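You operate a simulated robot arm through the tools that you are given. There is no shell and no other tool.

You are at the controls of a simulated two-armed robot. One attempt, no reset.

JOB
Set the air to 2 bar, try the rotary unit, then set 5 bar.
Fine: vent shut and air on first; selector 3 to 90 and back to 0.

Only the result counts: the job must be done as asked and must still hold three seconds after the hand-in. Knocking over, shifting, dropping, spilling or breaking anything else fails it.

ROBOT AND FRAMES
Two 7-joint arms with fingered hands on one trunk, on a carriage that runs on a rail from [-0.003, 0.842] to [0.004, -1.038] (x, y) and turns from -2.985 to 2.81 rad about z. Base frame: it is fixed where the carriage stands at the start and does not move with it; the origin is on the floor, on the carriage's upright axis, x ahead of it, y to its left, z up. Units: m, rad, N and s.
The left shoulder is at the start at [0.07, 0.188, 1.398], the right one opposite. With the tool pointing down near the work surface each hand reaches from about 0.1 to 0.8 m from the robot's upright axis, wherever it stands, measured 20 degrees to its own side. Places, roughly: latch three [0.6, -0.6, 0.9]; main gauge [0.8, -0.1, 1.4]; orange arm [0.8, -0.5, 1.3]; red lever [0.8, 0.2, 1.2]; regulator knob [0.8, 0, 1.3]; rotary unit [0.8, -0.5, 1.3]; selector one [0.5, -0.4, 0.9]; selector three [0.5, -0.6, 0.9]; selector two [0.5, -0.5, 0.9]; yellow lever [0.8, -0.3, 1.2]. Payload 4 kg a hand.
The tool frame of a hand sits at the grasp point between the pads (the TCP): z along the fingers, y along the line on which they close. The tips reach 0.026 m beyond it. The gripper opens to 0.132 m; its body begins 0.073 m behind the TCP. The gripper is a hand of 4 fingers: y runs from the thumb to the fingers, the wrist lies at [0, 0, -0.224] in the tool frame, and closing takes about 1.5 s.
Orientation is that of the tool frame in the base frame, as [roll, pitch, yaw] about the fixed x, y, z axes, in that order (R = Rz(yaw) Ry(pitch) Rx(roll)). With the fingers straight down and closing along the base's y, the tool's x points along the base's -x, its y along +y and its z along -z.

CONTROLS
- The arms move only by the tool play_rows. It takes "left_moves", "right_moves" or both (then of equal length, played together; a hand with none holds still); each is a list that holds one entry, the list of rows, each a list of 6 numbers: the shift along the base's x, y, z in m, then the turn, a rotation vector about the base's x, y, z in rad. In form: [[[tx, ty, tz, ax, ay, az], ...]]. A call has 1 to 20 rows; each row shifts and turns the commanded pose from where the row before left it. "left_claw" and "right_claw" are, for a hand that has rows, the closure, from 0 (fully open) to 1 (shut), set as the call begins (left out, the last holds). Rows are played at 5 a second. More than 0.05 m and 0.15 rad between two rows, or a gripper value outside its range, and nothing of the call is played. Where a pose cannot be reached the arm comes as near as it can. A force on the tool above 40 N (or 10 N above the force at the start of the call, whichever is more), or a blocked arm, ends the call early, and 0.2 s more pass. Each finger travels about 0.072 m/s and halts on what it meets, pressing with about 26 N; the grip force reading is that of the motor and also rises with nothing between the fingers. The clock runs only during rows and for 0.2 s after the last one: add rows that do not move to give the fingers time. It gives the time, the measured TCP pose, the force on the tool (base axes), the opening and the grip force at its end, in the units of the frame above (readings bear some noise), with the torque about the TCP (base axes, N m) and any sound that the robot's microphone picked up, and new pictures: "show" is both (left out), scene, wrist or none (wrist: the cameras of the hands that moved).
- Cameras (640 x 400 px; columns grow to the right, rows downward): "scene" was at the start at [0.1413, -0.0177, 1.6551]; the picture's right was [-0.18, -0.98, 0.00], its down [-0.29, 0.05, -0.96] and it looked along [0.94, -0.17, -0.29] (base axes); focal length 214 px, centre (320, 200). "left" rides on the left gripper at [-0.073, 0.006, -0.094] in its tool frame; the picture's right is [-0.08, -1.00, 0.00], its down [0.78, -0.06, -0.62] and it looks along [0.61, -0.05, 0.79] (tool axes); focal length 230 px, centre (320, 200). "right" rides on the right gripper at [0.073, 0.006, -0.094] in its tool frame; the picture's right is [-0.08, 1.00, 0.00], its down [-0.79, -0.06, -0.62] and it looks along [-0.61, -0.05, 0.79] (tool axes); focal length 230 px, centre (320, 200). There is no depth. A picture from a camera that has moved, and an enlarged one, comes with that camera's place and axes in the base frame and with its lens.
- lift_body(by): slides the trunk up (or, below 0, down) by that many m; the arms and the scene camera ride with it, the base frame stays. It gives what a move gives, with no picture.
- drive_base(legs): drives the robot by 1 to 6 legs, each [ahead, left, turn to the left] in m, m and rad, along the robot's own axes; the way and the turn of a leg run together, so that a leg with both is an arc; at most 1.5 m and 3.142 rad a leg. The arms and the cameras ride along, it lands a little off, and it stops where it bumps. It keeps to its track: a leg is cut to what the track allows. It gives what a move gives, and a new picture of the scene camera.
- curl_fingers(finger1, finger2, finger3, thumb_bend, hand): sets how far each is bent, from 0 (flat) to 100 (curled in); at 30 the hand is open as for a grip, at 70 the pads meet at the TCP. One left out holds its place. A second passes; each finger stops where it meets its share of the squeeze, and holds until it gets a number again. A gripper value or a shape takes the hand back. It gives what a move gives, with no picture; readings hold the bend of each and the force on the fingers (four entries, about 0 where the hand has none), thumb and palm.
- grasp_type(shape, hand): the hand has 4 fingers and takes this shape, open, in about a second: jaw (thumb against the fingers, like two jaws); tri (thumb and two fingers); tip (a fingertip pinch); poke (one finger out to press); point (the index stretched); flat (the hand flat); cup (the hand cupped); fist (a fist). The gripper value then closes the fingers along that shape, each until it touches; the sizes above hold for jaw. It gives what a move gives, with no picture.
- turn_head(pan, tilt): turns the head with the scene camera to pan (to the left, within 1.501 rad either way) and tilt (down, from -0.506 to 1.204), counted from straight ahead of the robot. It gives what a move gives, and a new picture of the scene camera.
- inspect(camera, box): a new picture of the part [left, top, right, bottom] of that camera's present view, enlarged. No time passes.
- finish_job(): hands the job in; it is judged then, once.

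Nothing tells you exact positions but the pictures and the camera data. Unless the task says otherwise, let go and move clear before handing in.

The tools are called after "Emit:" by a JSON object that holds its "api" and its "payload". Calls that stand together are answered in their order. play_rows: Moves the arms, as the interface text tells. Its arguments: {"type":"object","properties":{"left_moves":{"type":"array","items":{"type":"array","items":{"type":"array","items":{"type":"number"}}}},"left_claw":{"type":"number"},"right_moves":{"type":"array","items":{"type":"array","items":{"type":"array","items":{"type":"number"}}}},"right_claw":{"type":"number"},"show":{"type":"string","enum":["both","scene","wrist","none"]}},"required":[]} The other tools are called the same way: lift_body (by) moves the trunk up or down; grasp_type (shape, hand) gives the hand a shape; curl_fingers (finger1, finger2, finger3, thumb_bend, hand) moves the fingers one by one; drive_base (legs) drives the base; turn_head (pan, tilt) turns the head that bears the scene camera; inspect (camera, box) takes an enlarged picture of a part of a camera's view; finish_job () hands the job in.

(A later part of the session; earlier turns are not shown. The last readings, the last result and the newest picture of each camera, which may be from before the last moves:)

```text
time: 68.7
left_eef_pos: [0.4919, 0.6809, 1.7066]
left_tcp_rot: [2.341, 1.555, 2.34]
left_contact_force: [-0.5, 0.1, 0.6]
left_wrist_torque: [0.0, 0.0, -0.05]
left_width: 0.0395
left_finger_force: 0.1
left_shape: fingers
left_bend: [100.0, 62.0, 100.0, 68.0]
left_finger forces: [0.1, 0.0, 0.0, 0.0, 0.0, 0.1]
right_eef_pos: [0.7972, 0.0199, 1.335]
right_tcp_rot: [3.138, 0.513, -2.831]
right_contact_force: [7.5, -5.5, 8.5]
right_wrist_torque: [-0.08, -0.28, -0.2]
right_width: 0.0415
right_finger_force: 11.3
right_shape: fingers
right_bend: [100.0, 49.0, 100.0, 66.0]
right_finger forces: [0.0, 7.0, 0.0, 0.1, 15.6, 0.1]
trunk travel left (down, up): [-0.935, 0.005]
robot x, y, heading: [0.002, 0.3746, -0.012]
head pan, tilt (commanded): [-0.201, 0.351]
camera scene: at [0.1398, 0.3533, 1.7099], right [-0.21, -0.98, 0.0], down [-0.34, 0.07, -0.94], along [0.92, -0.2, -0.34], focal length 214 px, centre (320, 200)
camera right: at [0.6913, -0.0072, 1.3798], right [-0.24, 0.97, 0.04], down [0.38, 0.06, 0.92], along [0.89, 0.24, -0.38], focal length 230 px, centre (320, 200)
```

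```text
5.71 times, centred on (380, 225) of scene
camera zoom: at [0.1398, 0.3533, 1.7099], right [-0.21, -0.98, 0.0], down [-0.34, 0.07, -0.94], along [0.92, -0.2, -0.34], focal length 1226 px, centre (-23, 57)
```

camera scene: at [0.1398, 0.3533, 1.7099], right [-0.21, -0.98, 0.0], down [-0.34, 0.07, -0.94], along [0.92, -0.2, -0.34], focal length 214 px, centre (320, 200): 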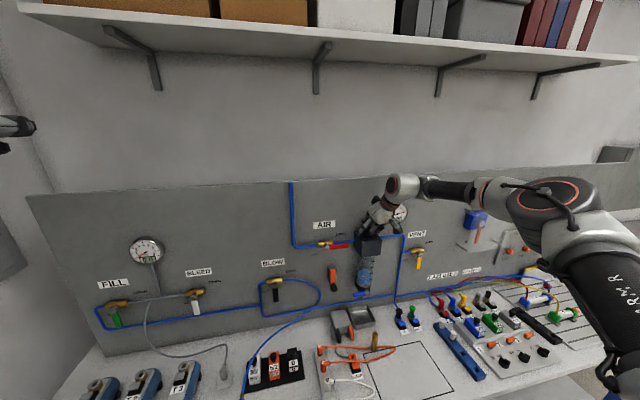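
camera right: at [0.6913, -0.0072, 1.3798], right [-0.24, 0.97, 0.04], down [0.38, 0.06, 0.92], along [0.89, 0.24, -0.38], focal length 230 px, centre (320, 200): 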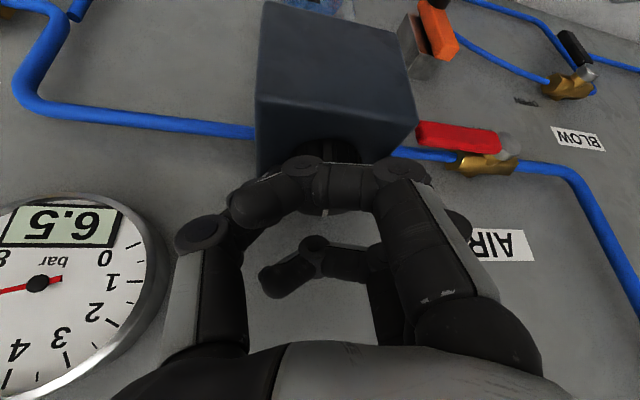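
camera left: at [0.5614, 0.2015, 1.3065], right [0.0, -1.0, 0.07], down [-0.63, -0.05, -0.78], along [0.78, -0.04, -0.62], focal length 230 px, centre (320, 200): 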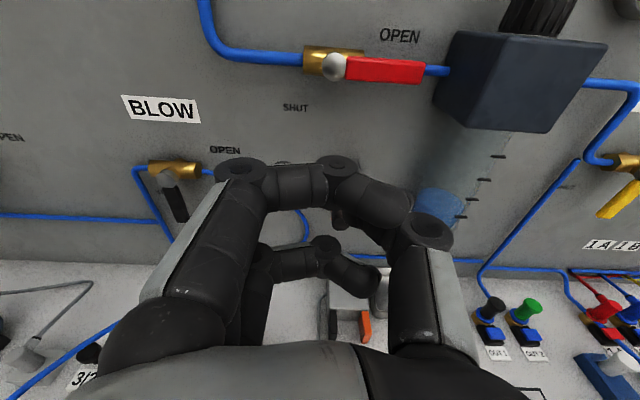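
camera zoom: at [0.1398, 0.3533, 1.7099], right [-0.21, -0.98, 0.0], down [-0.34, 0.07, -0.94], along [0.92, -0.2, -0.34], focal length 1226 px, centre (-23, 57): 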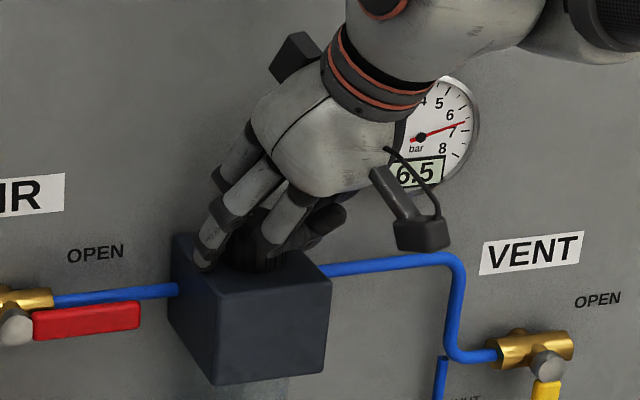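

The pointer stayed put while the hand turned, so the knob slipped in the grip or is locked. Many regulator knobs must be pulled up to unlock, so I'll return to the starting angle and try a gentle upward pull.

Emit:
{"api": "play_rows", "payload": {"right_moves": [[[-0.0003, 0.0012, 0, 0, 0, -0.1], [-0.0002, 0.0012, 0, 0, 0, -0.1], [-0.0001, 0.0012, 0, 0, 0, -0.1], [0, 0, 0, 0, 0, 0]]], "show": "none"}}

Emit:
{"api": "inspect", "payload": {"camera": "scene", "box": [340, 210, 400, 250]}}

Emit:
{"api": "play_rows", "payload": {"right_moves": [[[0, 0, 0.003, 0, 0, 0], [0, 0, 0.003, 0, 0, 0], [0, 0, 0.002, 0, 0, 0], [0, 0, 0, 0, 0, 0]]]}}

Emit:
{"api": "inspect", "payload": {"camera": "scene", "box": [340, 210, 400, 250]}}

```text
time: 69.7
left_eef_pos: [0.4882, 0.6804, 1.7071]
left_tcp_rot: [2.26, 1.557, 2.259]
left_contact_force: [-0.9, 0.7, 0.7]
left_wrist_torque: [-0.03, -0.03, 0.01]
left_width: 0.0399
left_finger_force: 0.0
left_shape: fingers
left_bend: [100.0, 62.0, 100.0, 68.0]
left_finger forces: [0.0, 0.0, 0.1, 0.0, 0.1, 0.1]
right_eef_pos: [0.7937, 0.0215, 1.3344]
right_tcp_rot: [3.14, 0.513, -3.131]
right_contact_force: [2.2, -8.0, 10.6]
right_wrist_torque: [-0.3, -0.16, -0.06]
right_width: 0.0408
right_finger_force: 13.1
right_shape: fingers
right_bend: [100.0, 50.0, 100.0, 66.0]
right_finger forces: [0.1, 6.3, 0.0, 0.0, 20.0, 0.1]
trunk travel left (down, up): [-0.935, 0.005]
robot x, y, heading: [-0.0004, 0.3715, -0.009]
head pan, tilt (commanded): [-0.201, 0.351]
```

```text
10.00 times, centred on (370, 230) of scene
camera zoom: at [0.1374, 0.3529, 1.71], right [-0.21, -0.98, 0.0], down [-0.34, 0.07, -0.94], along [0.92, -0.2, -0.34], focal length 2145 px, centre (-180, -100)
```

zoom: 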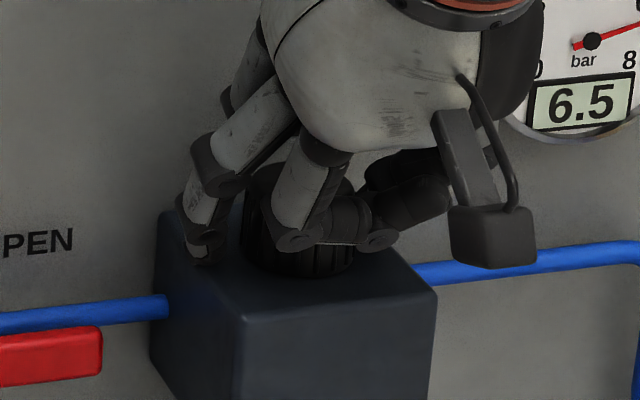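

```text
time: 70.7
left_eef_pos: [0.4915, 0.6781, 1.7068]
left_tcp_rot: [2.313, 1.554, 2.311]
left_contact_force: [0.9, -0.3, 0.4]
left_wrist_torque: [-0.01, -0.07, -0.02]
left_width: 0.0396
left_finger_force: 0.1
left_shape: fingers
left_bend: [100.0, 62.0, 100.0, 68.0]
left_finger forces: [0.1, 0.0, 0.0, 0.0, 0.0, 0.0]
right_eef_pos: [0.7944, 0.0217, 1.3393]
right_tcp_rot: [3.14, 0.509, -3.132]
right_contact_force: [-1.3, -6.9, -6.8]
right_wrist_torque: [-0.06, 0.11, -0.06]
right_width: 0.041
right_finger_force: 5.1
right_shape: fingers
right_bend: [100.0, 55.0, 100.0, 66.0]
right_finger forces: [0.1, 1.7, 0.1, 0.0, 9.1, 0.0]
trunk travel left (down, up): [-0.935, 0.005]
robot x, y, heading: [-0.0004, 0.3736, -0.013]
head pan, tilt (commanded): [-0.201, 0.351]
camera scene: at [0.1402, 0.3516, 1.7097], right [-0.21, -0.98, 0.0], down [-0.34, 0.07, -0.94], along [0.92, -0.2, -0.34], focal length 214 px, centre (320, 200)
camera right: at [0.6849, 0.0267, 1.3856], right [0.06, 1.0, 0.04], down [0.39, -0.06, 0.92], along [0.92, -0.04, -0.39], focal length 230 px, centre (320, 200)
```

scene: 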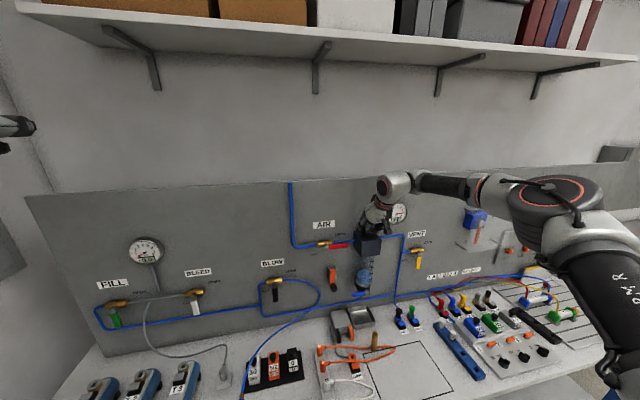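
right: 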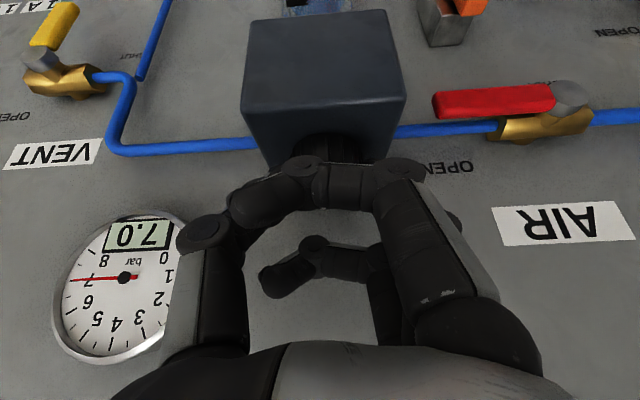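

```text
10.00 times, centred on (370, 230) of scene
camera zoom: at [0.1402, 0.3516, 1.7097], right [-0.21, -0.98, 0.0], down [-0.34, 0.07, -0.94], along [0.92, -0.2, -0.34], focal length 2145 px, centre (-180, -100)
```

zoom: 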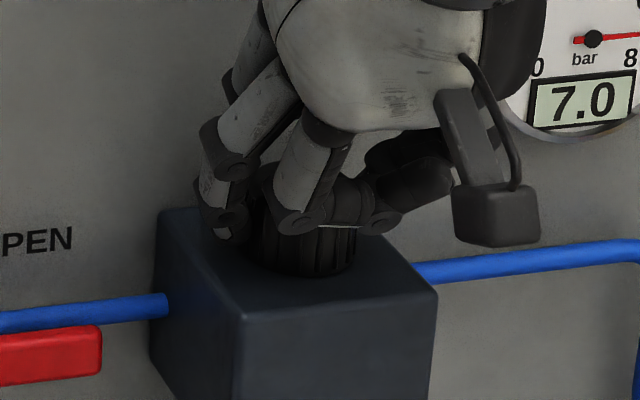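

The gauge moved to 7.0, so something turned. I'll look at the knob's pointer in the wrist view.

Emit:
{"api": "inspect", "payload": {"camera": "right", "box": [220, 100, 460, 250]}}

Emit:
{"api": "play_rows", "payload": {"right_moves": [[[0, 0, 0, 0, 0, 0], [0, 0, 0, 0, 0, 0], [0, 0, 0, 0, 0, 0]]], "show": "none"}}

Emit:
{"api": "inspect", "payload": {"camera": "scene", "box": [340, 190, 420, 240]}}

```text
2.67 times, centred on (340, 175) of right
camera zoom: at [0.6849, 0.0267, 1.3856], right [0.06, 1.0, 0.04], down [0.39, -0.06, 0.92], along [0.92, -0.04, -0.39], focal length 614 px, centre (267, 267)
```

zoom: 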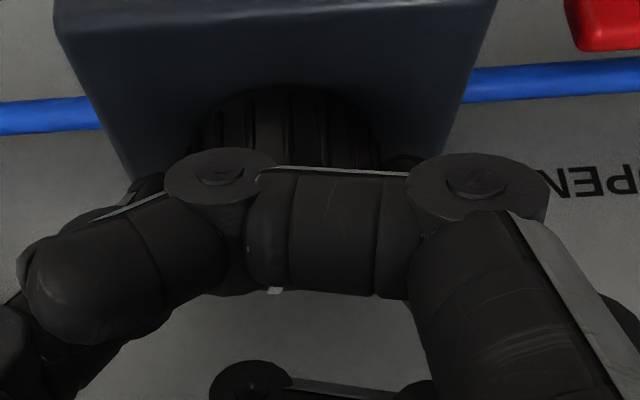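

```text
time: 71.5
left_eef_pos: [0.4916, 0.6789, 1.7075]
left_tcp_rot: [2.303, 1.556, 2.302]
left_contact_force: [0.2, 0.3, 0.5]
left_wrist_torque: [-0.01, 0.01, -0.02]
left_width: 0.0397
left_finger_force: 0.1
left_shape: fingers
left_bend: [100.0, 62.0, 100.0, 68.0]
left_finger forces: [0.1, 0.0, 0.1, 0.0, 0.0, 0.1]
right_eef_pos: [0.7952, 0.0217, 1.3415]
right_tcp_rot: [3.141, 0.509, -3.132]
right_contact_force: [-1.1, -7.3, -6.8]
right_wrist_torque: [-0.1, 0.13, -0.07]
right_width: 0.0412
right_finger_force: 5.6
right_shape: fingers
right_bend: [100.0, 55.0, 100.0, 66.0]
right_finger forces: [0.0, 1.8, 0.1, 0.1, 9.1, 0.0]
trunk travel left (down, up): [-0.935, 0.005]
robot x, y, heading: [-0.0008, 0.3794, -0.005]
head pan, tilt (commanded): [-0.201, 0.351]
```

```text
8.00 times, centred on (380, 215) of scene
camera zoom: at [0.1401, 0.3514, 1.7097], right [-0.21, -0.98, 0.0], down [-0.34, 0.07, -0.94], along [0.92, -0.2, -0.34], focal length 1716 px, centre (-160, 80)
```

zoom: 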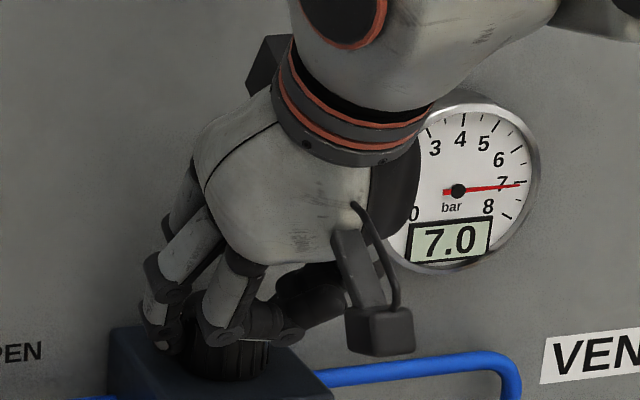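

The pointer shows the knob did turn clockwise with the hand by about 0.3 rad, adding 0.5 bar. So anticlockwise lowers the pressure, at roughly 0.6 rad per bar. I'll try turning anticlockwise again from this grip and give the gauge time.

Emit:
{"api": "play_rows", "payload": {"right_moves": [[[0.0001, -0.0012, 0, 0, 0, 0.1], [0.0002, -0.0012, 0, 0, 0, 0.1], [0.0003, -0.0012, 0, 0, 0, 0.1], [0.0004, -0.0011, 0, 0, 0, 0.1], [0, 0, 0, 0, 0, 0], [0, 0, 0, 0, 0, 0], [0, 0, 0, 0, 0, 0]]]}}

Emit:
{"api": "inspect", "payload": {"camera": "right", "box": [220, 100, 460, 250]}}

Emit:
{"api": "inspect", "payload": {"camera": "scene", "box": [340, 190, 420, 240]}}

```text
time: 73.1
left_eef_pos: [0.4918, 0.6788, 1.7065]
left_tcp_rot: [2.345, 1.556, 2.344]
left_contact_force: [-0.3, -0.5, 0.0]
left_wrist_torque: [-0.03, 0.02, -0.03]
left_width: 0.0396
left_finger_force: 0.0
left_shape: fingers
left_bend: [100.0, 62.0, 100.0, 68.0]
left_finger forces: [0.0, 0.0, 0.1, 0.0, 0.0, 0.0]
right_eef_pos: [0.7971, 0.0182, 1.3416]
right_tcp_rot: [3.14, 0.512, -2.731]
right_contact_force: [3.8, -5.6, -2.2]
right_wrist_torque: [-0.07, -0.03, -0.09]
right_width: 0.0412
right_finger_force: 5.8
right_shape: fingers
right_bend: [100.0, 55.0, 100.0, 66.0]
right_finger forces: [0.0, 2.2, 0.0, 0.0, 9.4, 0.1]
trunk travel left (down, up): [-0.935, 0.005]
robot x, y, heading: [-0.0027, 0.3773, -0.006]
head pan, tilt (commanded): [-0.201, 0.351]
camera scene: at [0.1407, 0.3523, 1.7097], right [-0.21, -0.98, 0.0], down [-0.34, 0.07, -0.94], along [0.92, -0.2, -0.34], focal length 214 px, centre (320, 200)
camera right: at [0.6941, -0.0203, 1.3861], right [-0.34, 0.94, 0.04], down [0.38, 0.1, 0.92], along [0.86, 0.32, -0.39], focal length 230 px, centre (320, 200)
```

scene: 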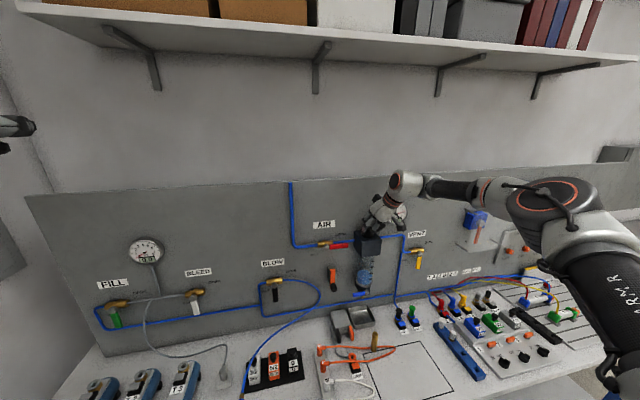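
right: 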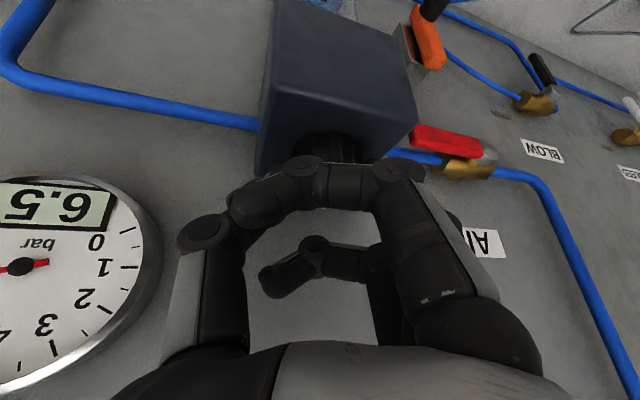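

```text
2.67 times, centred on (340, 175) of right
camera zoom: at [0.6941, -0.0203, 1.3861], right [-0.34, 0.94, 0.04], down [0.38, 0.1, 0.92], along [0.86, 0.32, -0.39], focal length 614 px, centre (267, 267)
```

zoom: 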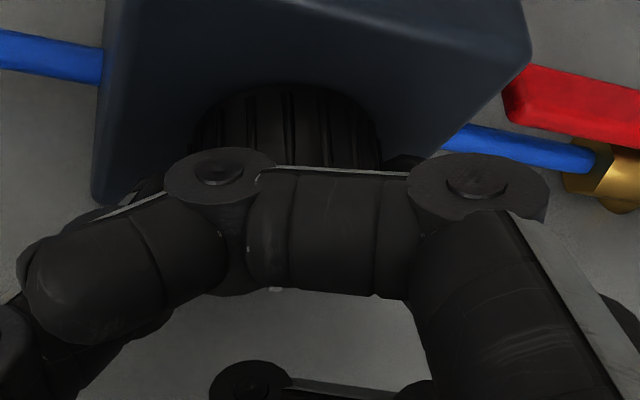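

```text
8.00 times, centred on (380, 215) of scene
camera zoom: at [0.1407, 0.3523, 1.7097], right [-0.21, -0.98, 0.0], down [-0.34, 0.07, -0.94], along [0.92, -0.2, -0.34], focal length 1716 px, centre (-160, 80)
```

zoom: 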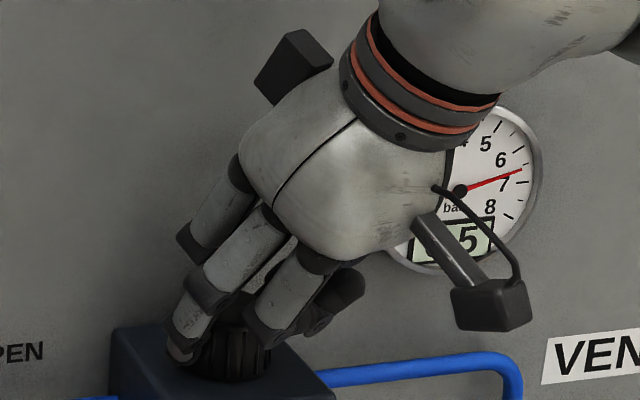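

The knob now turns with the hand and the gauge fell back to 6.5. I'll keep turning anticlockwise.

Emit:
{"api": "play_rows", "payload": {"right_moves": [[[0.0005, -0.0011, 0, 0, 0, 0.1], [0.0006, -0.001, 0, 0, 0, 0.1], [0.0007, -0.001, 0, 0, 0, 0.1], [0.0007, -0.0009, 0, 0, 0, 0.1], [0, 0, 0, 0, 0, 0], [0, 0, 0, 0, 0, 0], [0, 0, 0, 0, 0, 0]]]}}

Emit:
{"api": "inspect", "payload": {"camera": "right", "box": [220, 100, 460, 250]}}

Emit:
{"api": "inspect", "payload": {"camera": "scene", "box": [340, 190, 420, 240]}}

```text
time: 74.7
left_eef_pos: [0.4901, 0.6747, 1.7075]
left_tcp_rot: [2.196, 1.552, 2.192]
left_contact_force: [0.1, 0.1, 0.6]
left_wrist_torque: [0.01, -0.01, 0.02]
left_width: 0.0391
left_finger_force: 0.0
left_shape: fingers
left_bend: [100.0, 62.0, 100.0, 68.0]
left_finger forces: [0.0, 0.1, 0.1, 0.0, 0.0, 0.0]
right_eef_pos: [0.7777, 0.0073, 1.3407]
right_tcp_rot: [3.14, 0.512, -2.333]
right_contact_force: [-4.4, -19.5, -5.7]
right_wrist_torque: [-0.29, 0.23, -0.43]
right_width: 0.0407
right_finger_force: 9.3
right_shape: fingers
right_bend: [100.0, 57.0, 100.0, 66.0]
right_finger forces: [0.0, 0.0, 0.1, 0.0, 18.5, 0.1]
right hand out of reach, approached as far as the arm can: row 2, 3, 4
trunk travel left (down, up): [-0.935, 0.005]
robot x, y, heading: [0.0005, 0.3734, -0.011]
head pan, tilt (commanded): [-0.201, 0.351]
camera scene: at [0.1391, 0.348, 1.7097], right [-0.21, -0.98, 0.0], down [-0.34, 0.08, -0.94], along [0.92, -0.2, -0.34], focal length 214 px, centre (320, 200)
camera right: at [0.6982, -0.0668, 1.3864], right [-0.68, 0.74, 0.04], down [0.31, 0.23, 0.92], along [0.67, 0.64, -0.38], focal length 230 px, centre (320, 200)
```

scene: 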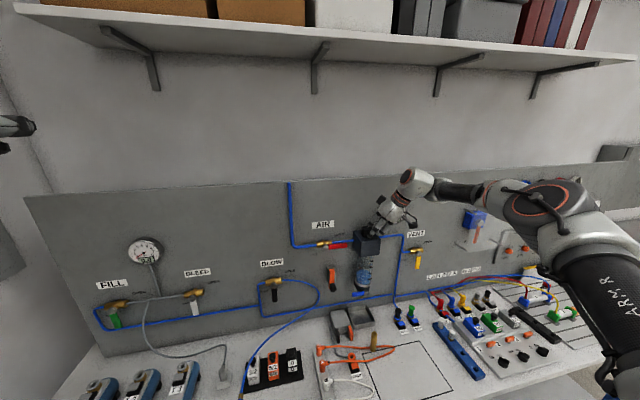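
right: 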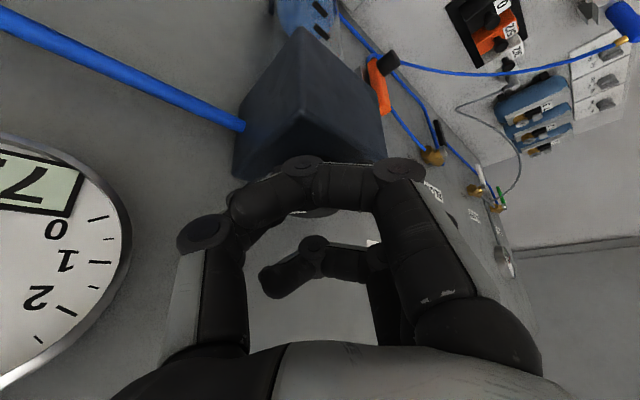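

```text
2.67 times, centred on (340, 175) of right
camera zoom: at [0.6982, -0.0668, 1.3864], right [-0.68, 0.74, 0.04], down [0.31, 0.23, 0.92], along [0.67, 0.64, -0.38], focal length 614 px, centre (267, 267)
```

zoom: 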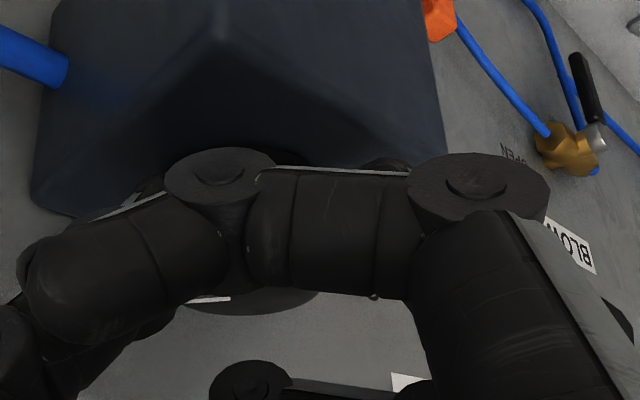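

```text
8.00 times, centred on (380, 215) of scene
camera zoom: at [0.1391, 0.348, 1.7097], right [-0.21, -0.98, 0.0], down [-0.34, 0.08, -0.94], along [0.92, -0.2, -0.34], focal length 1716 px, centre (-160, 80)
```

zoom: 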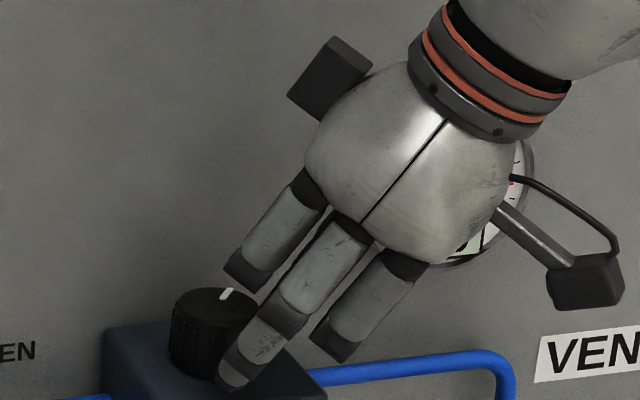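

The arm ran out of range past about +0.4 rad and the grip slid off the knob. I'll open the pinch, lift clear, and explore in free air which hand tilt gives a wider turning range.

Emit:
{"api": "curl_fingers", "payload": {"hand": "right", "finger2": 40, "thumb_bend": 40}}

Emit:
{"api": "play_rows", "payload": {"right_moves": [[[0, 0, 0.02, 0, 0, 0], [0, 0, 0.03, 0, 0, 0], [0, 0, 0.03, 0, 0, 0], [0, 0, 0, 0, 0, -0.13], [0, 0, 0, 0, 0, -0.13], [0, 0, 0, 0, 0, -0.13], [0, 0, 0, 0, 0, -0.13], [0, 0, 0, 0, 0, -0.13], [0, 0, 0, 0, 0, -0.13]]]}}

Emit:
{"api": "inspect", "payload": {"camera": "scene", "box": [330, 190, 430, 260]}}

```text
time: 75.7
left_eef_pos: [0.4907, 0.6844, 1.7053]
left_tcp_rot: [2.436, 1.558, 2.433]
left_contact_force: [-0.1, 0.5, -0.1]
left_wrist_torque: [-0.03, 0.01, -0.03]
left_width: 0.0395
left_finger_force: 0.1
left_shape: fingers
left_bend: [100.0, 62.0, 100.0, 68.0]
left_finger forces: [0.1, 0.1, 0.1, 0.0, 0.0, 0.0]
right_eef_pos: [0.7788, 0.0154, 1.344]
right_tcp_rot: [-3.139, 0.512, -2.329]
right_contact_force: [0.2, 0.1, -1.0]
right_wrist_torque: [-0.01, 0.0, 0.02]
right_width: 0.0537
right_finger_force: 0.1
right_shape: fingers
right_bend: [100.0, 40.0, 100.0, 40.0]
right_finger forces: [0.0, 0.1, 0.1, 0.0, 0.0, 0.0]
trunk travel left (down, up): [-0.935, 0.005]
robot x, y, heading: [0.0003, 0.3758, -0.014]
head pan, tilt (commanded): [-0.201, 0.351]
```

```text
time: 77.7
left_eef_pos: [0.4897, 0.6831, 1.7066]
left_tcp_rot: [2.394, 1.556, 2.391]
left_contact_force: [0.1, 0.7, 0.1]
left_wrist_torque: [0.02, 0.01, -0.01]
left_width: 0.0396
left_finger_force: 0.0
left_shape: fingers
left_bend: [100.0, 62.0, 100.0, 68.0]
left_finger forces: [0.0, 0.0, 0.1, 0.0, 0.0, 0.0]
right_eef_pos: [0.7798, 0.0152, 1.4234]
right_tcp_rot: [-3.141, 0.511, -3.111]
right_contact_force: [0.0, -0.6, -0.6]
right_wrist_torque: [-0.01, 0.0, 0.0]
right_width: 0.0534
right_finger_force: 0.1
right_shape: fingers
right_bend: [100.0, 40.0, 100.0, 40.0]
right_finger forces: [0.0, 0.0, 0.0, 0.0, 0.0, 0.0]
trunk travel left (down, up): [-0.935, 0.005]
robot x, y, heading: [0.0009, 0.3729, -0.015]
head pan, tilt (commanded): [-0.201, 0.351]
camera scene: at [0.1393, 0.3553, 1.7099], right [-0.21, -0.98, 0.0], down [-0.34, 0.07, -0.94], along [0.92, -0.2, -0.34], focal length 214 px, centre (320, 200)
camera right: at [0.6698, 0.0182, 1.4689], right [0.04, 1.0, 0.04], down [0.38, -0.05, 0.92], along [0.92, -0.02, -0.39], focal length 230 px, centre (320, 200)
```

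scene: 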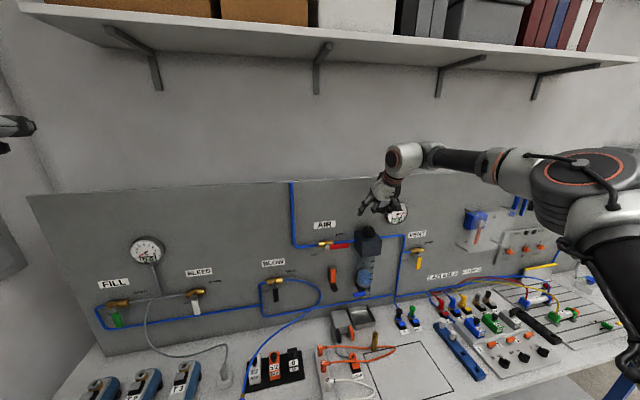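
right: 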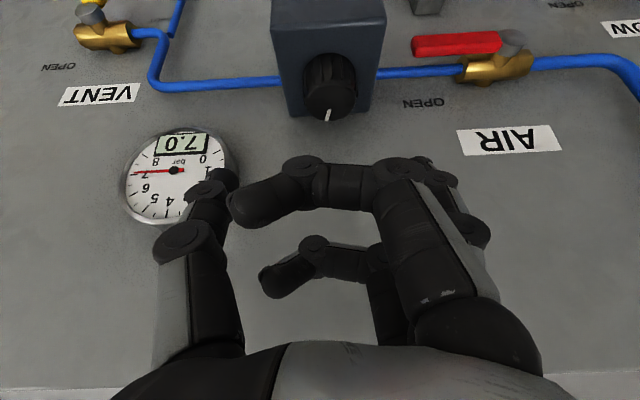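

```text
5.71 times, centred on (380, 225) of scene
camera zoom: at [0.1393, 0.3553, 1.7099], right [-0.21, -0.98, 0.0], down [-0.34, 0.07, -0.94], along [0.92, -0.2, -0.34], focal length 1226 px, centre (-23, 57)
```

zoom: 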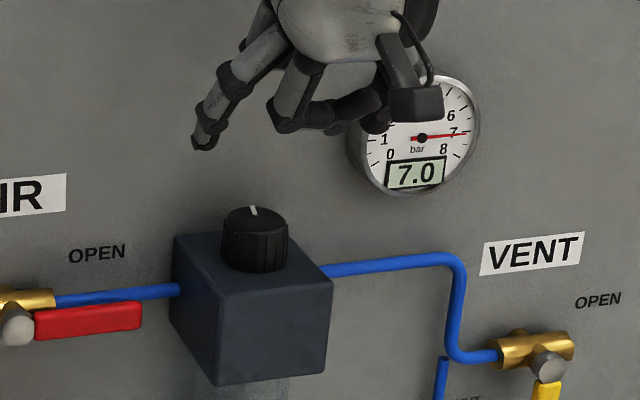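

The gauge reads 7.0. I'll test a steeper hand (about 20° from vertical) above the knob and sweep the yaw to find the range.

Emit:
{"api": "play_rows", "payload": {"right_moves": [[[0.005, 0.003, -0.005, 0, 0.06, 0], [0.01, 0.004, -0.01, 0, 0.06, 0], [0.005, 0.003, -0.005, 0, 0.05, 0], [0, 0, 0, 0, 0, 0]]], "show": "none"}}

Emit:
{"api": "play_rows", "payload": {"right_moves": [[[0, 0, 0, 0, 0, 0.13], [0, 0, 0, 0, 0, 0.13], [0, 0, 0, 0, 0, 0.13], [0, 0, 0, 0, 0, 0.13], [0, 0, 0, 0, 0, 0.13], [0, 0, 0, 0, 0, 0.13], [0, 0, 0, 0, 0, 0]]], "show": "scene"}}

```text
time: 78.7
left_eef_pos: [0.4908, 0.6827, 1.7067]
left_tcp_rot: [2.386, 1.557, 2.382]
left_contact_force: [0.1, -0.1, 0.7]
left_wrist_torque: [0.0, -0.02, 0.0]
left_width: 0.0395
left_finger_force: 0.1
left_shape: fingers
left_bend: [100.0, 62.0, 100.0, 68.0]
left_finger forces: [0.0, 0.0, 0.0, 0.0, 0.0, 0.1]
right_eef_pos: [0.7642, 0.0152, 1.3999]
right_tcp_rot: [3.135, 0.344, -3.112]
right_contact_force: [-0.2, -0.1, -0.1]
right_wrist_torque: [0.02, 0.03, 0.01]
right_width: 0.0536
right_finger_force: 0.0
right_shape: fingers
right_bend: [100.0, 40.0, 100.0, 40.0]
right_finger forces: [0.0, 0.0, 0.1, 0.0, 0.0, 0.0]
right hand out of reach, approached as far as the arm can: row 2, 3
trunk travel left (down, up): [-0.935, 0.005]
robot x, y, heading: [0.0003, 0.3721, -0.008]
head pan, tilt (commanded): [-0.201, 0.351]
```

```text
time: 80.3
left_eef_pos: [0.4904, 0.6821, 1.7054]
left_tcp_rot: [2.364, 1.556, 2.362]
left_contact_force: [0.3, -0.1, -0.7]
left_wrist_torque: [0.03, 0.01, -0.01]
left_width: 0.0396
left_finger_force: 0.1
left_shape: fingers
left_bend: [100.0, 62.0, 100.0, 68.0]
left_finger forces: [0.1, 0.0, 0.0, 0.1, 0.0, 0.0]
right_eef_pos: [0.7506, 0.0125, 1.3974]
right_tcp_rot: [3.136, 0.342, -2.33]
right_contact_force: [0.4, -0.6, 0.2]
right_wrist_torque: [-0.01, 0.01, 0.0]
right_width: 0.0534
right_finger_force: 0.1
right_shape: fingers
right_bend: [100.0, 40.0, 100.0, 40.0]
right_finger forces: [0.1, 0.0, 0.1, 0.1, 0.1, 0.0]
right hand out of reach, approached as far as the arm can: row 4, 5, 6
trunk travel left (down, up): [-0.935, 0.005]
robot x, y, heading: [0.0019, 0.3792, -0.013]
head pan, tilt (commanded): [-0.201, 0.351]
camera scene: at [0.139, 0.3546, 1.7099], right [-0.21, -0.98, 0.0], down [-0.34, 0.07, -0.94], along [0.92, -0.2, -0.34], focal length 214 px, centre (320, 200)
```

scene: 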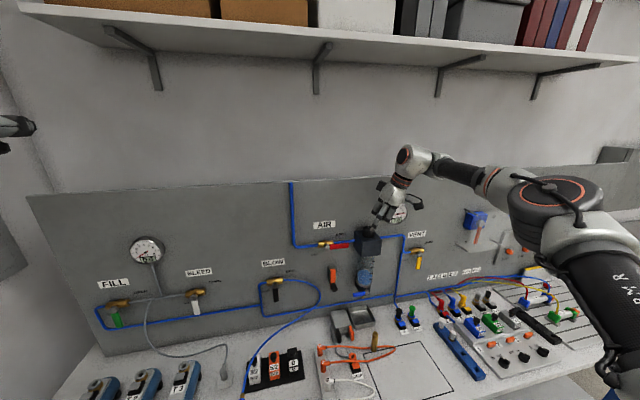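

The upper limit looks like plain arm stretch. I'll go back to the 29° tilt and test the opposite yaw direction above the knob.

Emit:
{"api": "play_rows", "payload": {"right_moves": [[[0, 0, 0, 0, 0, -0.13], [0, 0, 0, 0, 0, -0.13], [0, 0, 0, 0, 0, -0.13], [0, 0, 0, 0, 0, -0.13], [0, 0, 0, 0, 0, -0.13], [0, 0, 0, 0, 0, -0.13], [0.01, 0.002, 0, 0, -0.085, 0], [0.015, 0.003, 0, 0, -0.085, 0], [0.015, 0.003, 0, 0, 0, 0], [0, 0, 0, 0, 0, 0]]], "show": "none"}}

Emit:
{"api": "play_rows", "payload": {"right_moves": [[[0, 0, 0, 0, 0, -0.13], [0, 0, 0, 0, 0, -0.13], [0, 0, 0, 0, 0, -0.13], [0, 0, 0, 0, 0, 0]]], "show": "none"}}

Emit:
{"api": "play_rows", "payload": {"right_moves": [[[0, 0, 0, 0, 0, -0.13], [0, 0, 0, 0, 0, -0.13], [0, 0, 0, 0, 0, -0.13], [0, 0, 0, 0, 0, 0]]]}}

```text
time: 82.5
left_eef_pos: [0.4905, 0.6828, 1.7067]
left_tcp_rot: [2.374, 1.555, 2.37]
left_contact_force: [-0.2, -0.7, -0.6]
left_wrist_torque: [0.02, -0.02, -0.02]
left_width: 0.0395
left_finger_force: 0.1
left_shape: fingers
left_bend: [100.0, 62.0, 100.0, 68.0]
left_finger forces: [0.1, 0.0, 0.1, 0.1, 0.1, 0.0]
right_eef_pos: [0.7884, 0.0192, 1.3969]
right_tcp_rot: [-3.141, 0.511, -3.114]
right_contact_force: [0.3, -0.3, -0.4]
right_wrist_torque: [-0.01, 0.03, 0.02]
right_width: 0.0536
right_finger_force: 0.0
right_shape: fingers
right_bend: [100.0, 40.0, 100.0, 40.0]
right_finger forces: [0.0, 0.1, 0.0, 0.0, 0.0, 0.0]
trunk travel left (down, up): [-0.935, 0.005]
robot x, y, heading: [-0.0051, 0.3739, -0.008]
head pan, tilt (commanded): [-0.201, 0.351]
```

```text
time: 83.5
left_eef_pos: [0.4905, 0.6818, 1.706]
left_tcp_rot: [2.361, 1.556, 2.357]
left_contact_force: [0.4, 0.6, 0.2]
left_wrist_torque: [-0.01, 0.0, 0.0]
left_width: 0.0395
left_finger_force: 0.1
left_shape: fingers
left_bend: [100.0, 62.0, 100.0, 68.0]
left_finger forces: [0.1, 0.0, 0.0, 0.1, 0.0, 0.0]
right_eef_pos: [0.779, 0.0166, 1.3973]
right_tcp_rot: [3.14, 0.511, 2.78]
right_contact_force: [-0.4, 0.2, -0.5]
right_wrist_torque: [-0.01, -0.01, -0.01]
right_width: 0.0538
right_finger_force: 0.0
right_shape: fingers
right_bend: [100.0, 40.0, 100.0, 40.0]
right_finger forces: [0.0, 0.0, 0.1, 0.1, 0.1, 0.0]
right hand out of reach, approached as far as the arm can: row 3
trunk travel left (down, up): [-0.935, 0.005]
robot x, y, heading: [-0.0024, 0.3757, -0.008]
head pan, tilt (commanded): [-0.201, 0.351]
```

```text
time: 84.5
left_eef_pos: [0.4912, 0.6822, 1.7071]
left_tcp_rot: [2.359, 1.558, 2.356]
left_contact_force: [-0.2, -0.2, -0.4]
left_wrist_torque: [0.01, 0.02, 0.02]
left_width: 0.0394
left_finger_force: 0.1
left_shape: fingers
left_bend: [100.0, 62.0, 100.0, 68.0]
left_finger forces: [0.0, 0.0, 0.0, 0.0, 0.0, 0.0]
right_eef_pos: [0.747, 0.0018, 1.3945]
right_tcp_rot: [3.137, 0.512, 2.391]
right_contact_force: [-0.3, -0.6, -0.5]
right_wrist_torque: [0.01, 0.0, 0.0]
right_width: 0.0536
right_finger_force: 0.0
right_shape: fingers
right_bend: [100.0, 40.0, 100.0, 40.0]
right_finger forces: [0.0, 0.0, 0.0, 0.0, 0.0, 0.0]
right hand out of reach, approached as far as the arm can: row 1, 2, 3
trunk travel left (down, up): [-0.935, 0.005]
robot x, y, heading: [-0.0008, 0.3756, -0.01]
head pan, tilt (commanded): [-0.201, 0.351]
camera scene: at [0.1391, 0.3544, 1.7099], right [-0.21, -0.98, 0.0], down [-0.34, 0.07, -0.94], along [0.92, -0.2, -0.34], focal length 214 px, centre (320, 200)
camera right: at [0.6699, 0.0818, 1.441], right [0.73, 0.68, 0.04], down [0.24, -0.31, 0.92], along [0.64, -0.66, -0.39], focal length 230 px, centre (320, 200)
```

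scene: 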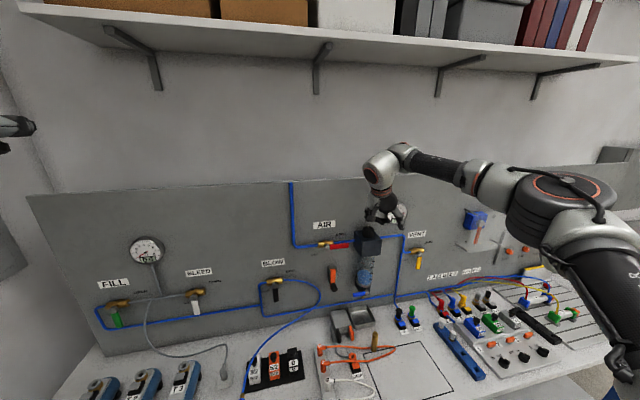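
right: 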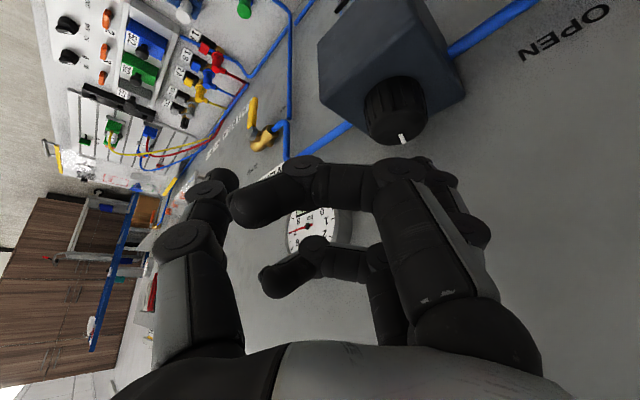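

Usable yaw range per grip is about -0.25 to +0.4 rad, enough for roughly 1 bar per grip, so I'll ratchet. First I'll refine the knob's centre from this clear view.

Emit:
{"api": "inspect", "payload": {"camera": "right", "box": [300, 20, 492, 140]}}

Emit:
{"api": "inspect", "payload": {"camera": "scene", "box": [340, 210, 404, 250]}}

```text
3.33 times, centred on (396, 80) of right
camera zoom: at [0.6699, 0.0818, 1.441], right [0.73, 0.68, 0.04], down [0.24, -0.31, 0.92], along [0.64, -0.66, -0.39], focal length 767 px, centre (67, 600)
```

zoom: 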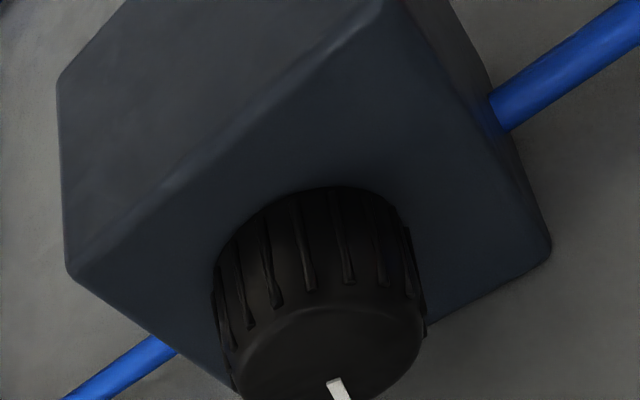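

```text
10.00 times, centred on (372, 230) of scene
camera zoom: at [0.1391, 0.3544, 1.7099], right [-0.21, -0.98, 0.0], down [-0.34, 0.07, -0.94], along [0.92, -0.2, -0.34], focal length 2145 px, centre (-200, -100)
```

zoom: 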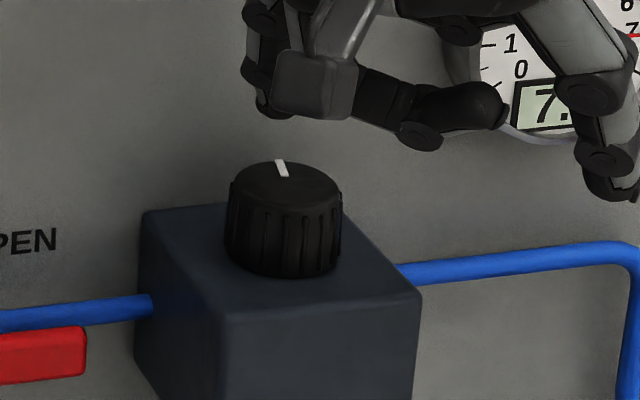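

The knob centre is about [0.807, 0.0255]. I'll go to yaw -0.15 rad over it and descend to grip height.

Emit:
{"api": "play_rows", "payload": {"right_moves": [[[0.01, 0.005, 0, 0, 0, 0.12], [0.01, 0.005, 0, 0, 0, 0.12], [0.01, 0.005, 0, 0, 0, 0.12], [0.01, 0.005, 0, 0, 0, 0.12], [0.01, 0.005, 0, 0, 0, 0.12], [0, 0, -0.019, 0, 0, 0], [0, 0, -0.019, 0, 0, 0], [0, 0, -0.018, 0, 0, 0], [0, 0, 0, 0, 0, 0]]]}}

```text
time: 86.5
left_eef_pos: [0.49, 0.6825, 1.7077]
left_tcp_rot: [2.36, 1.557, 2.357]
left_contact_force: [0.1, -0.6, -0.2]
left_wrist_torque: [0.02, 0.01, -0.02]
left_width: 0.0395
left_finger_force: 0.1
left_shape: fingers
left_bend: [100.0, 62.0, 100.0, 68.0]
left_finger forces: [0.1, 0.0, 0.1, 0.0, 0.1, 0.0]
right_eef_pos: [0.7885, 0.0244, 1.3399]
right_tcp_rot: [3.14, 0.513, 2.995]
right_contact_force: [0.6, -0.2, 0.2]
right_wrist_torque: [0.03, -0.02, -0.02]
right_width: 0.0539
right_finger_force: 0.1
right_shape: fingers
right_bend: [100.0, 40.0, 100.0, 40.0]
right_finger forces: [0.0, 0.0, 0.0, 0.0, 0.0, 0.0]
right hand out of reach, approached as far as the arm can: row 5, 8
trunk travel left (down, up): [-0.935, 0.005]
robot x, y, heading: [-0.0008, 0.3783, -0.007]
head pan, tilt (commanded): [-0.201, 0.351]
camera scene: at [0.139, 0.3545, 1.7099], right [-0.21, -0.98, 0.0], down [-0.34, 0.07, -0.94], along [0.92, -0.2, -0.34], focal length 214 px, centre (320, 200)
camera right: at [0.6801, 0.0468, 1.3854], right [0.21, 0.98, 0.04], down [0.37, -0.12, 0.92], along [0.9, -0.18, -0.38], focal length 230 px, centre (320, 200)
```

scene: 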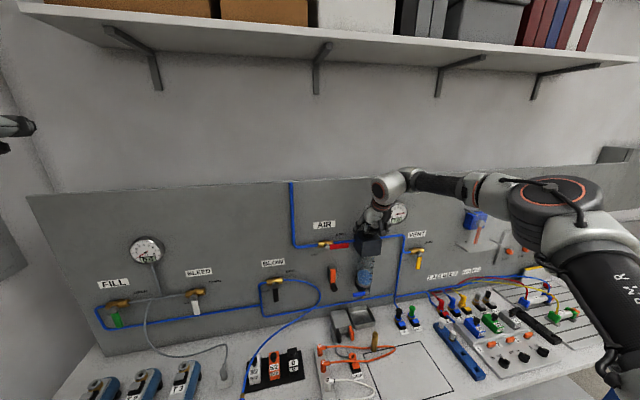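
right: 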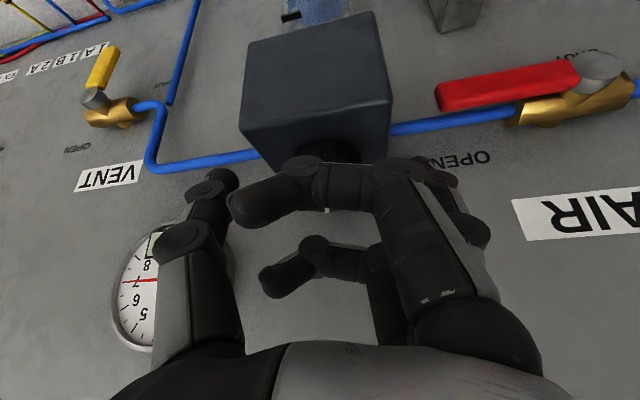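

At this tilt the grip ends up slightly in front of the knob's centre. A 45° tilt should bring the wrist nearer and centre the pads better, so I'll lift, change tilt, and re-test the range above the knob.

Emit:
{"api": "play_rows", "payload": {"right_moves": [[[0, 0, 0.02, 0, 0, 0], [0, 0, 0.02, 0, 0, 0], [0.003, 0, 0.005, -0.02, -0.134, 0], [0.005, 0.001, 0, -0.02, -0.134, 0], [0, 0, 0, 0, 0, 0]]], "show": "none"}}

Emit:
{"api": "play_rows", "payload": {"right_moves": [[[0, 0, 0, 0, 0, -0.12], [0, 0, 0, 0, 0, -0.12], [0, 0, 0, 0, 0, -0.12], [0, 0, 0, 0, 0, 0]]], "show": "none"}}

Emit:
{"api": "play_rows", "payload": {"right_moves": [[[0, 0, 0, 0, 0, 0.12], [0, 0, 0, 0, 0, 0.12], [0, 0, 0, 0, 0, 0.12], [0, 0, 0, 0, 0, 0.12], [0, 0, 0, 0, 0, 0.12], [0, 0, 0, 0, 0, 0]]], "show": "none"}}

Emit:
{"api": "play_rows", "payload": {"right_moves": [[[0, 0, 0, 0, 0, 0.12], [0, 0, 0, 0, 0, 0.12], [0, 0, 0, 0, 0, 0.12], [0, 0, 0, 0, 0, 0.12], [0, 0, 0, 0, 0, 0]]]}}

```text
time: 87.7
left_eef_pos: [0.4908, 0.682, 1.7061]
left_tcp_rot: [2.394, 1.557, 2.388]
left_contact_force: [0.7, 0.1, 0.1]
left_wrist_torque: [0.01, 0.01, 0.0]
left_width: 0.0394
left_finger_force: 0.0
left_shape: fingers
left_bend: [100.0, 62.0, 100.0, 68.0]
left_finger forces: [0.0, 0.1, 0.0, 0.1, 0.0, 0.0]
right_eef_pos: [0.7963, 0.0248, 1.385]
right_tcp_rot: [3.141, 0.782, 2.993]
right_contact_force: [0.4, -1.3, 0.0]
right_wrist_torque: [0.02, -0.02, 0.02]
right_width: 0.0535
right_finger_force: 0.1
right_shape: fingers
right_bend: [100.0, 40.0, 100.0, 40.0]
right_finger forces: [0.0, 0.0, 0.0, 0.1, 0.0, 0.0]
trunk travel left (down, up): [-0.935, 0.005]
robot x, y, heading: [-0.0025, 0.375, -0.013]
head pan, tilt (commanded): [-0.201, 0.351]
```

```text
time: 88.7
left_eef_pos: [0.4901, 0.6815, 1.7067]
left_tcp_rot: [2.331, 1.558, 2.328]
left_contact_force: [0.2, -0.4, -0.6]
left_wrist_torque: [-0.01, -0.01, -0.02]
left_width: 0.0395
left_finger_force: 0.0
left_shape: fingers
left_bend: [100.0, 62.0, 100.0, 68.0]
left_finger forces: [0.0, 0.0, 0.0, 0.0, 0.0, 0.1]
right_eef_pos: [0.7909, 0.0219, 1.3859]
right_tcp_rot: [3.138, 0.782, 2.629]
right_contact_force: [-0.3, -0.2, -0.3]
right_wrist_torque: [-0.01, -0.01, 0.02]
right_width: 0.0534
right_finger_force: 0.0
right_shape: fingers
right_bend: [100.0, 40.0, 100.0, 40.0]
right_finger forces: [0.1, 0.1, 0.0, 0.0, 0.0, 0.0]
right hand out of reach, approached as far as the arm can: row 3
trunk travel left (down, up): [-0.935, 0.005]
robot x, y, heading: [-0.0035, 0.378, -0.012]
head pan, tilt (commanded): [-0.201, 0.351]
```

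```text
time: 90.1
left_eef_pos: [0.4915, 0.6818, 1.706]
left_tcp_rot: [2.377, 1.557, 2.374]
left_contact_force: [0.3, 1.3, 0.3]
left_wrist_torque: [0.02, 0.03, -0.01]
left_width: 0.0394
left_finger_force: 0.0
left_shape: fingers
left_bend: [100.0, 62.0, 100.0, 68.0]
left_finger forces: [0.0, 0.0, 0.0, 0.1, 0.0, 0.0]
right_eef_pos: [0.7912, 0.0228, 1.3866]
right_tcp_rot: [3.141, 0.781, -3.05]
right_contact_force: [-0.2, 0.1, -0.4]
right_wrist_torque: [0.02, 0.04, 0.0]
right_width: 0.0535
right_finger_force: 0.1
right_shape: fingers
right_bend: [100.0, 40.0, 100.0, 40.0]
right_finger forces: [0.1, 0.0, 0.0, 0.0, 0.0, 0.1]
trunk travel left (down, up): [-0.935, 0.005]
robot x, y, heading: [0.0028, 0.3758, -0.009]
head pan, tilt (commanded): [-0.201, 0.351]
```

```text
time: 91.3
left_eef_pos: [0.4894, 0.6815, 1.7069]
left_tcp_rot: [2.347, 1.557, 2.343]
left_contact_force: [0.4, -0.7, -0.3]
left_wrist_torque: [0.01, 0.0, -0.01]
left_width: 0.0395
left_finger_force: 0.1
left_shape: fingers
left_bend: [100.0, 62.0, 100.0, 68.0]
left_finger forces: [0.1, 0.0, 0.1, 0.1, 0.0, 0.0]
right_eef_pos: [0.7924, 0.0216, 1.3853]
right_tcp_rot: [3.139, 0.784, -2.572]
right_contact_force: [-0.1, 0.1, 0.4]
right_wrist_torque: [-0.01, 0.01, 0.01]
right_width: 0.0538
right_finger_force: 0.0
right_shape: fingers
right_bend: [100.0, 40.0, 100.0, 40.0]
right_finger forces: [0.0, 0.0, 0.1, 0.1, 0.0, 0.0]
trunk travel left (down, up): [-0.935, 0.005]
robot x, y, heading: [-0.0032, 0.3727, -0.01]
head pan, tilt (commanded): [-0.201, 0.351]
camera scene: at [0.139, 0.3541, 1.7099], right [-0.21, -0.98, 0.0], down [-0.34, 0.07, -0.94], along [0.92, -0.2, -0.34], focal length 214 px, centre (320, 200)
camera right: at [0.689, -0.0367, 1.3993], right [-0.49, 0.87, 0.06], down [0.14, 0.01, 0.99], along [0.86, 0.5, -0.12], focal length 230 px, centre (320, 200)
```

scene: 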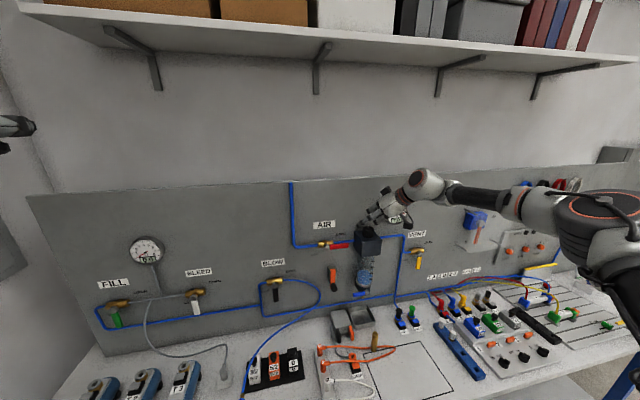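
right: 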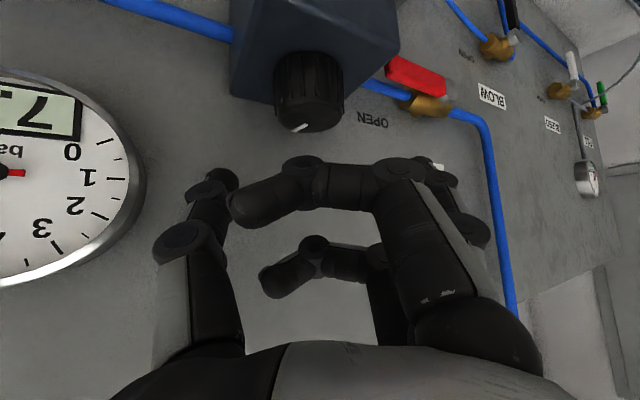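

Much better: at 45° tilt the range runs from about -0.4 to at least +0.57 rad. I'll probe a bit further up.

Emit:
{"api": "play_rows", "payload": {"right_moves": [[[0.001, 0.001, 0, 0, 0, 0.12], [0.001, 0, 0, 0, 0, 0.12], [0.001, 0, 0, 0, 0, 0.12], [0, 0, 0, 0, 0, 0]]], "show": "scene"}}

Emit:
{"api": "inspect", "payload": {"camera": "scene", "box": [330, 180, 430, 250]}}

```text
time: 92.3
left_eef_pos: [0.4871, 0.6808, 1.7081]
left_tcp_rot: [2.182, 1.558, 2.18]
left_contact_force: [0.4, 1.0, 0.2]
left_wrist_torque: [-0.01, -0.06, -0.01]
left_width: 0.0396
left_finger_force: 0.1
left_shape: fingers
left_bend: [100.0, 62.0, 100.0, 68.0]
left_finger forces: [0.1, 0.0, 0.1, 0.0, 0.1, 0.0]
right_eef_pos: [0.7903, 0.0211, 1.3855]
right_tcp_rot: [-3.14, 0.782, -2.208]
right_contact_force: [-12.8, -2.9, -0.8]
right_wrist_torque: [-0.04, 0.34, -0.27]
right_width: 0.0494
right_finger_force: 6.7
right_shape: fingers
right_bend: [100.0, 40.0, 100.0, 44.0]
right_finger forces: [0.1, 0.0, 0.0, 0.1, 12.5, 0.1]
trunk travel left (down, up): [-0.935, 0.005]
robot x, y, heading: [0.0013, 0.3749, -0.007]
head pan, tilt (commanded): [-0.201, 0.351]
camera scene: at [0.1353, 0.353, 1.7101], right [-0.21, -0.98, 0.0], down [-0.33, 0.07, -0.94], along [0.92, -0.2, -0.34], focal length 214 px, centre (320, 200)
```

scene: 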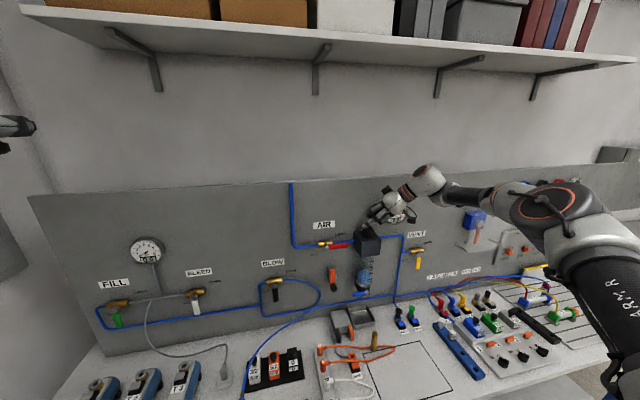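

```text
5.71 times, centred on (380, 215) of scene
camera zoom: at [0.1353, 0.353, 1.7101], right [-0.21, -0.98, 0.0], down [-0.33, 0.07, -0.94], along [0.92, -0.2, -0.34], focal length 1226 px, centre (-23, 114)
```

zoom: 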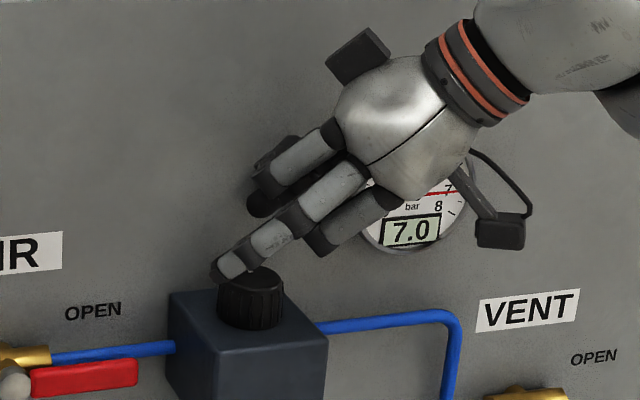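

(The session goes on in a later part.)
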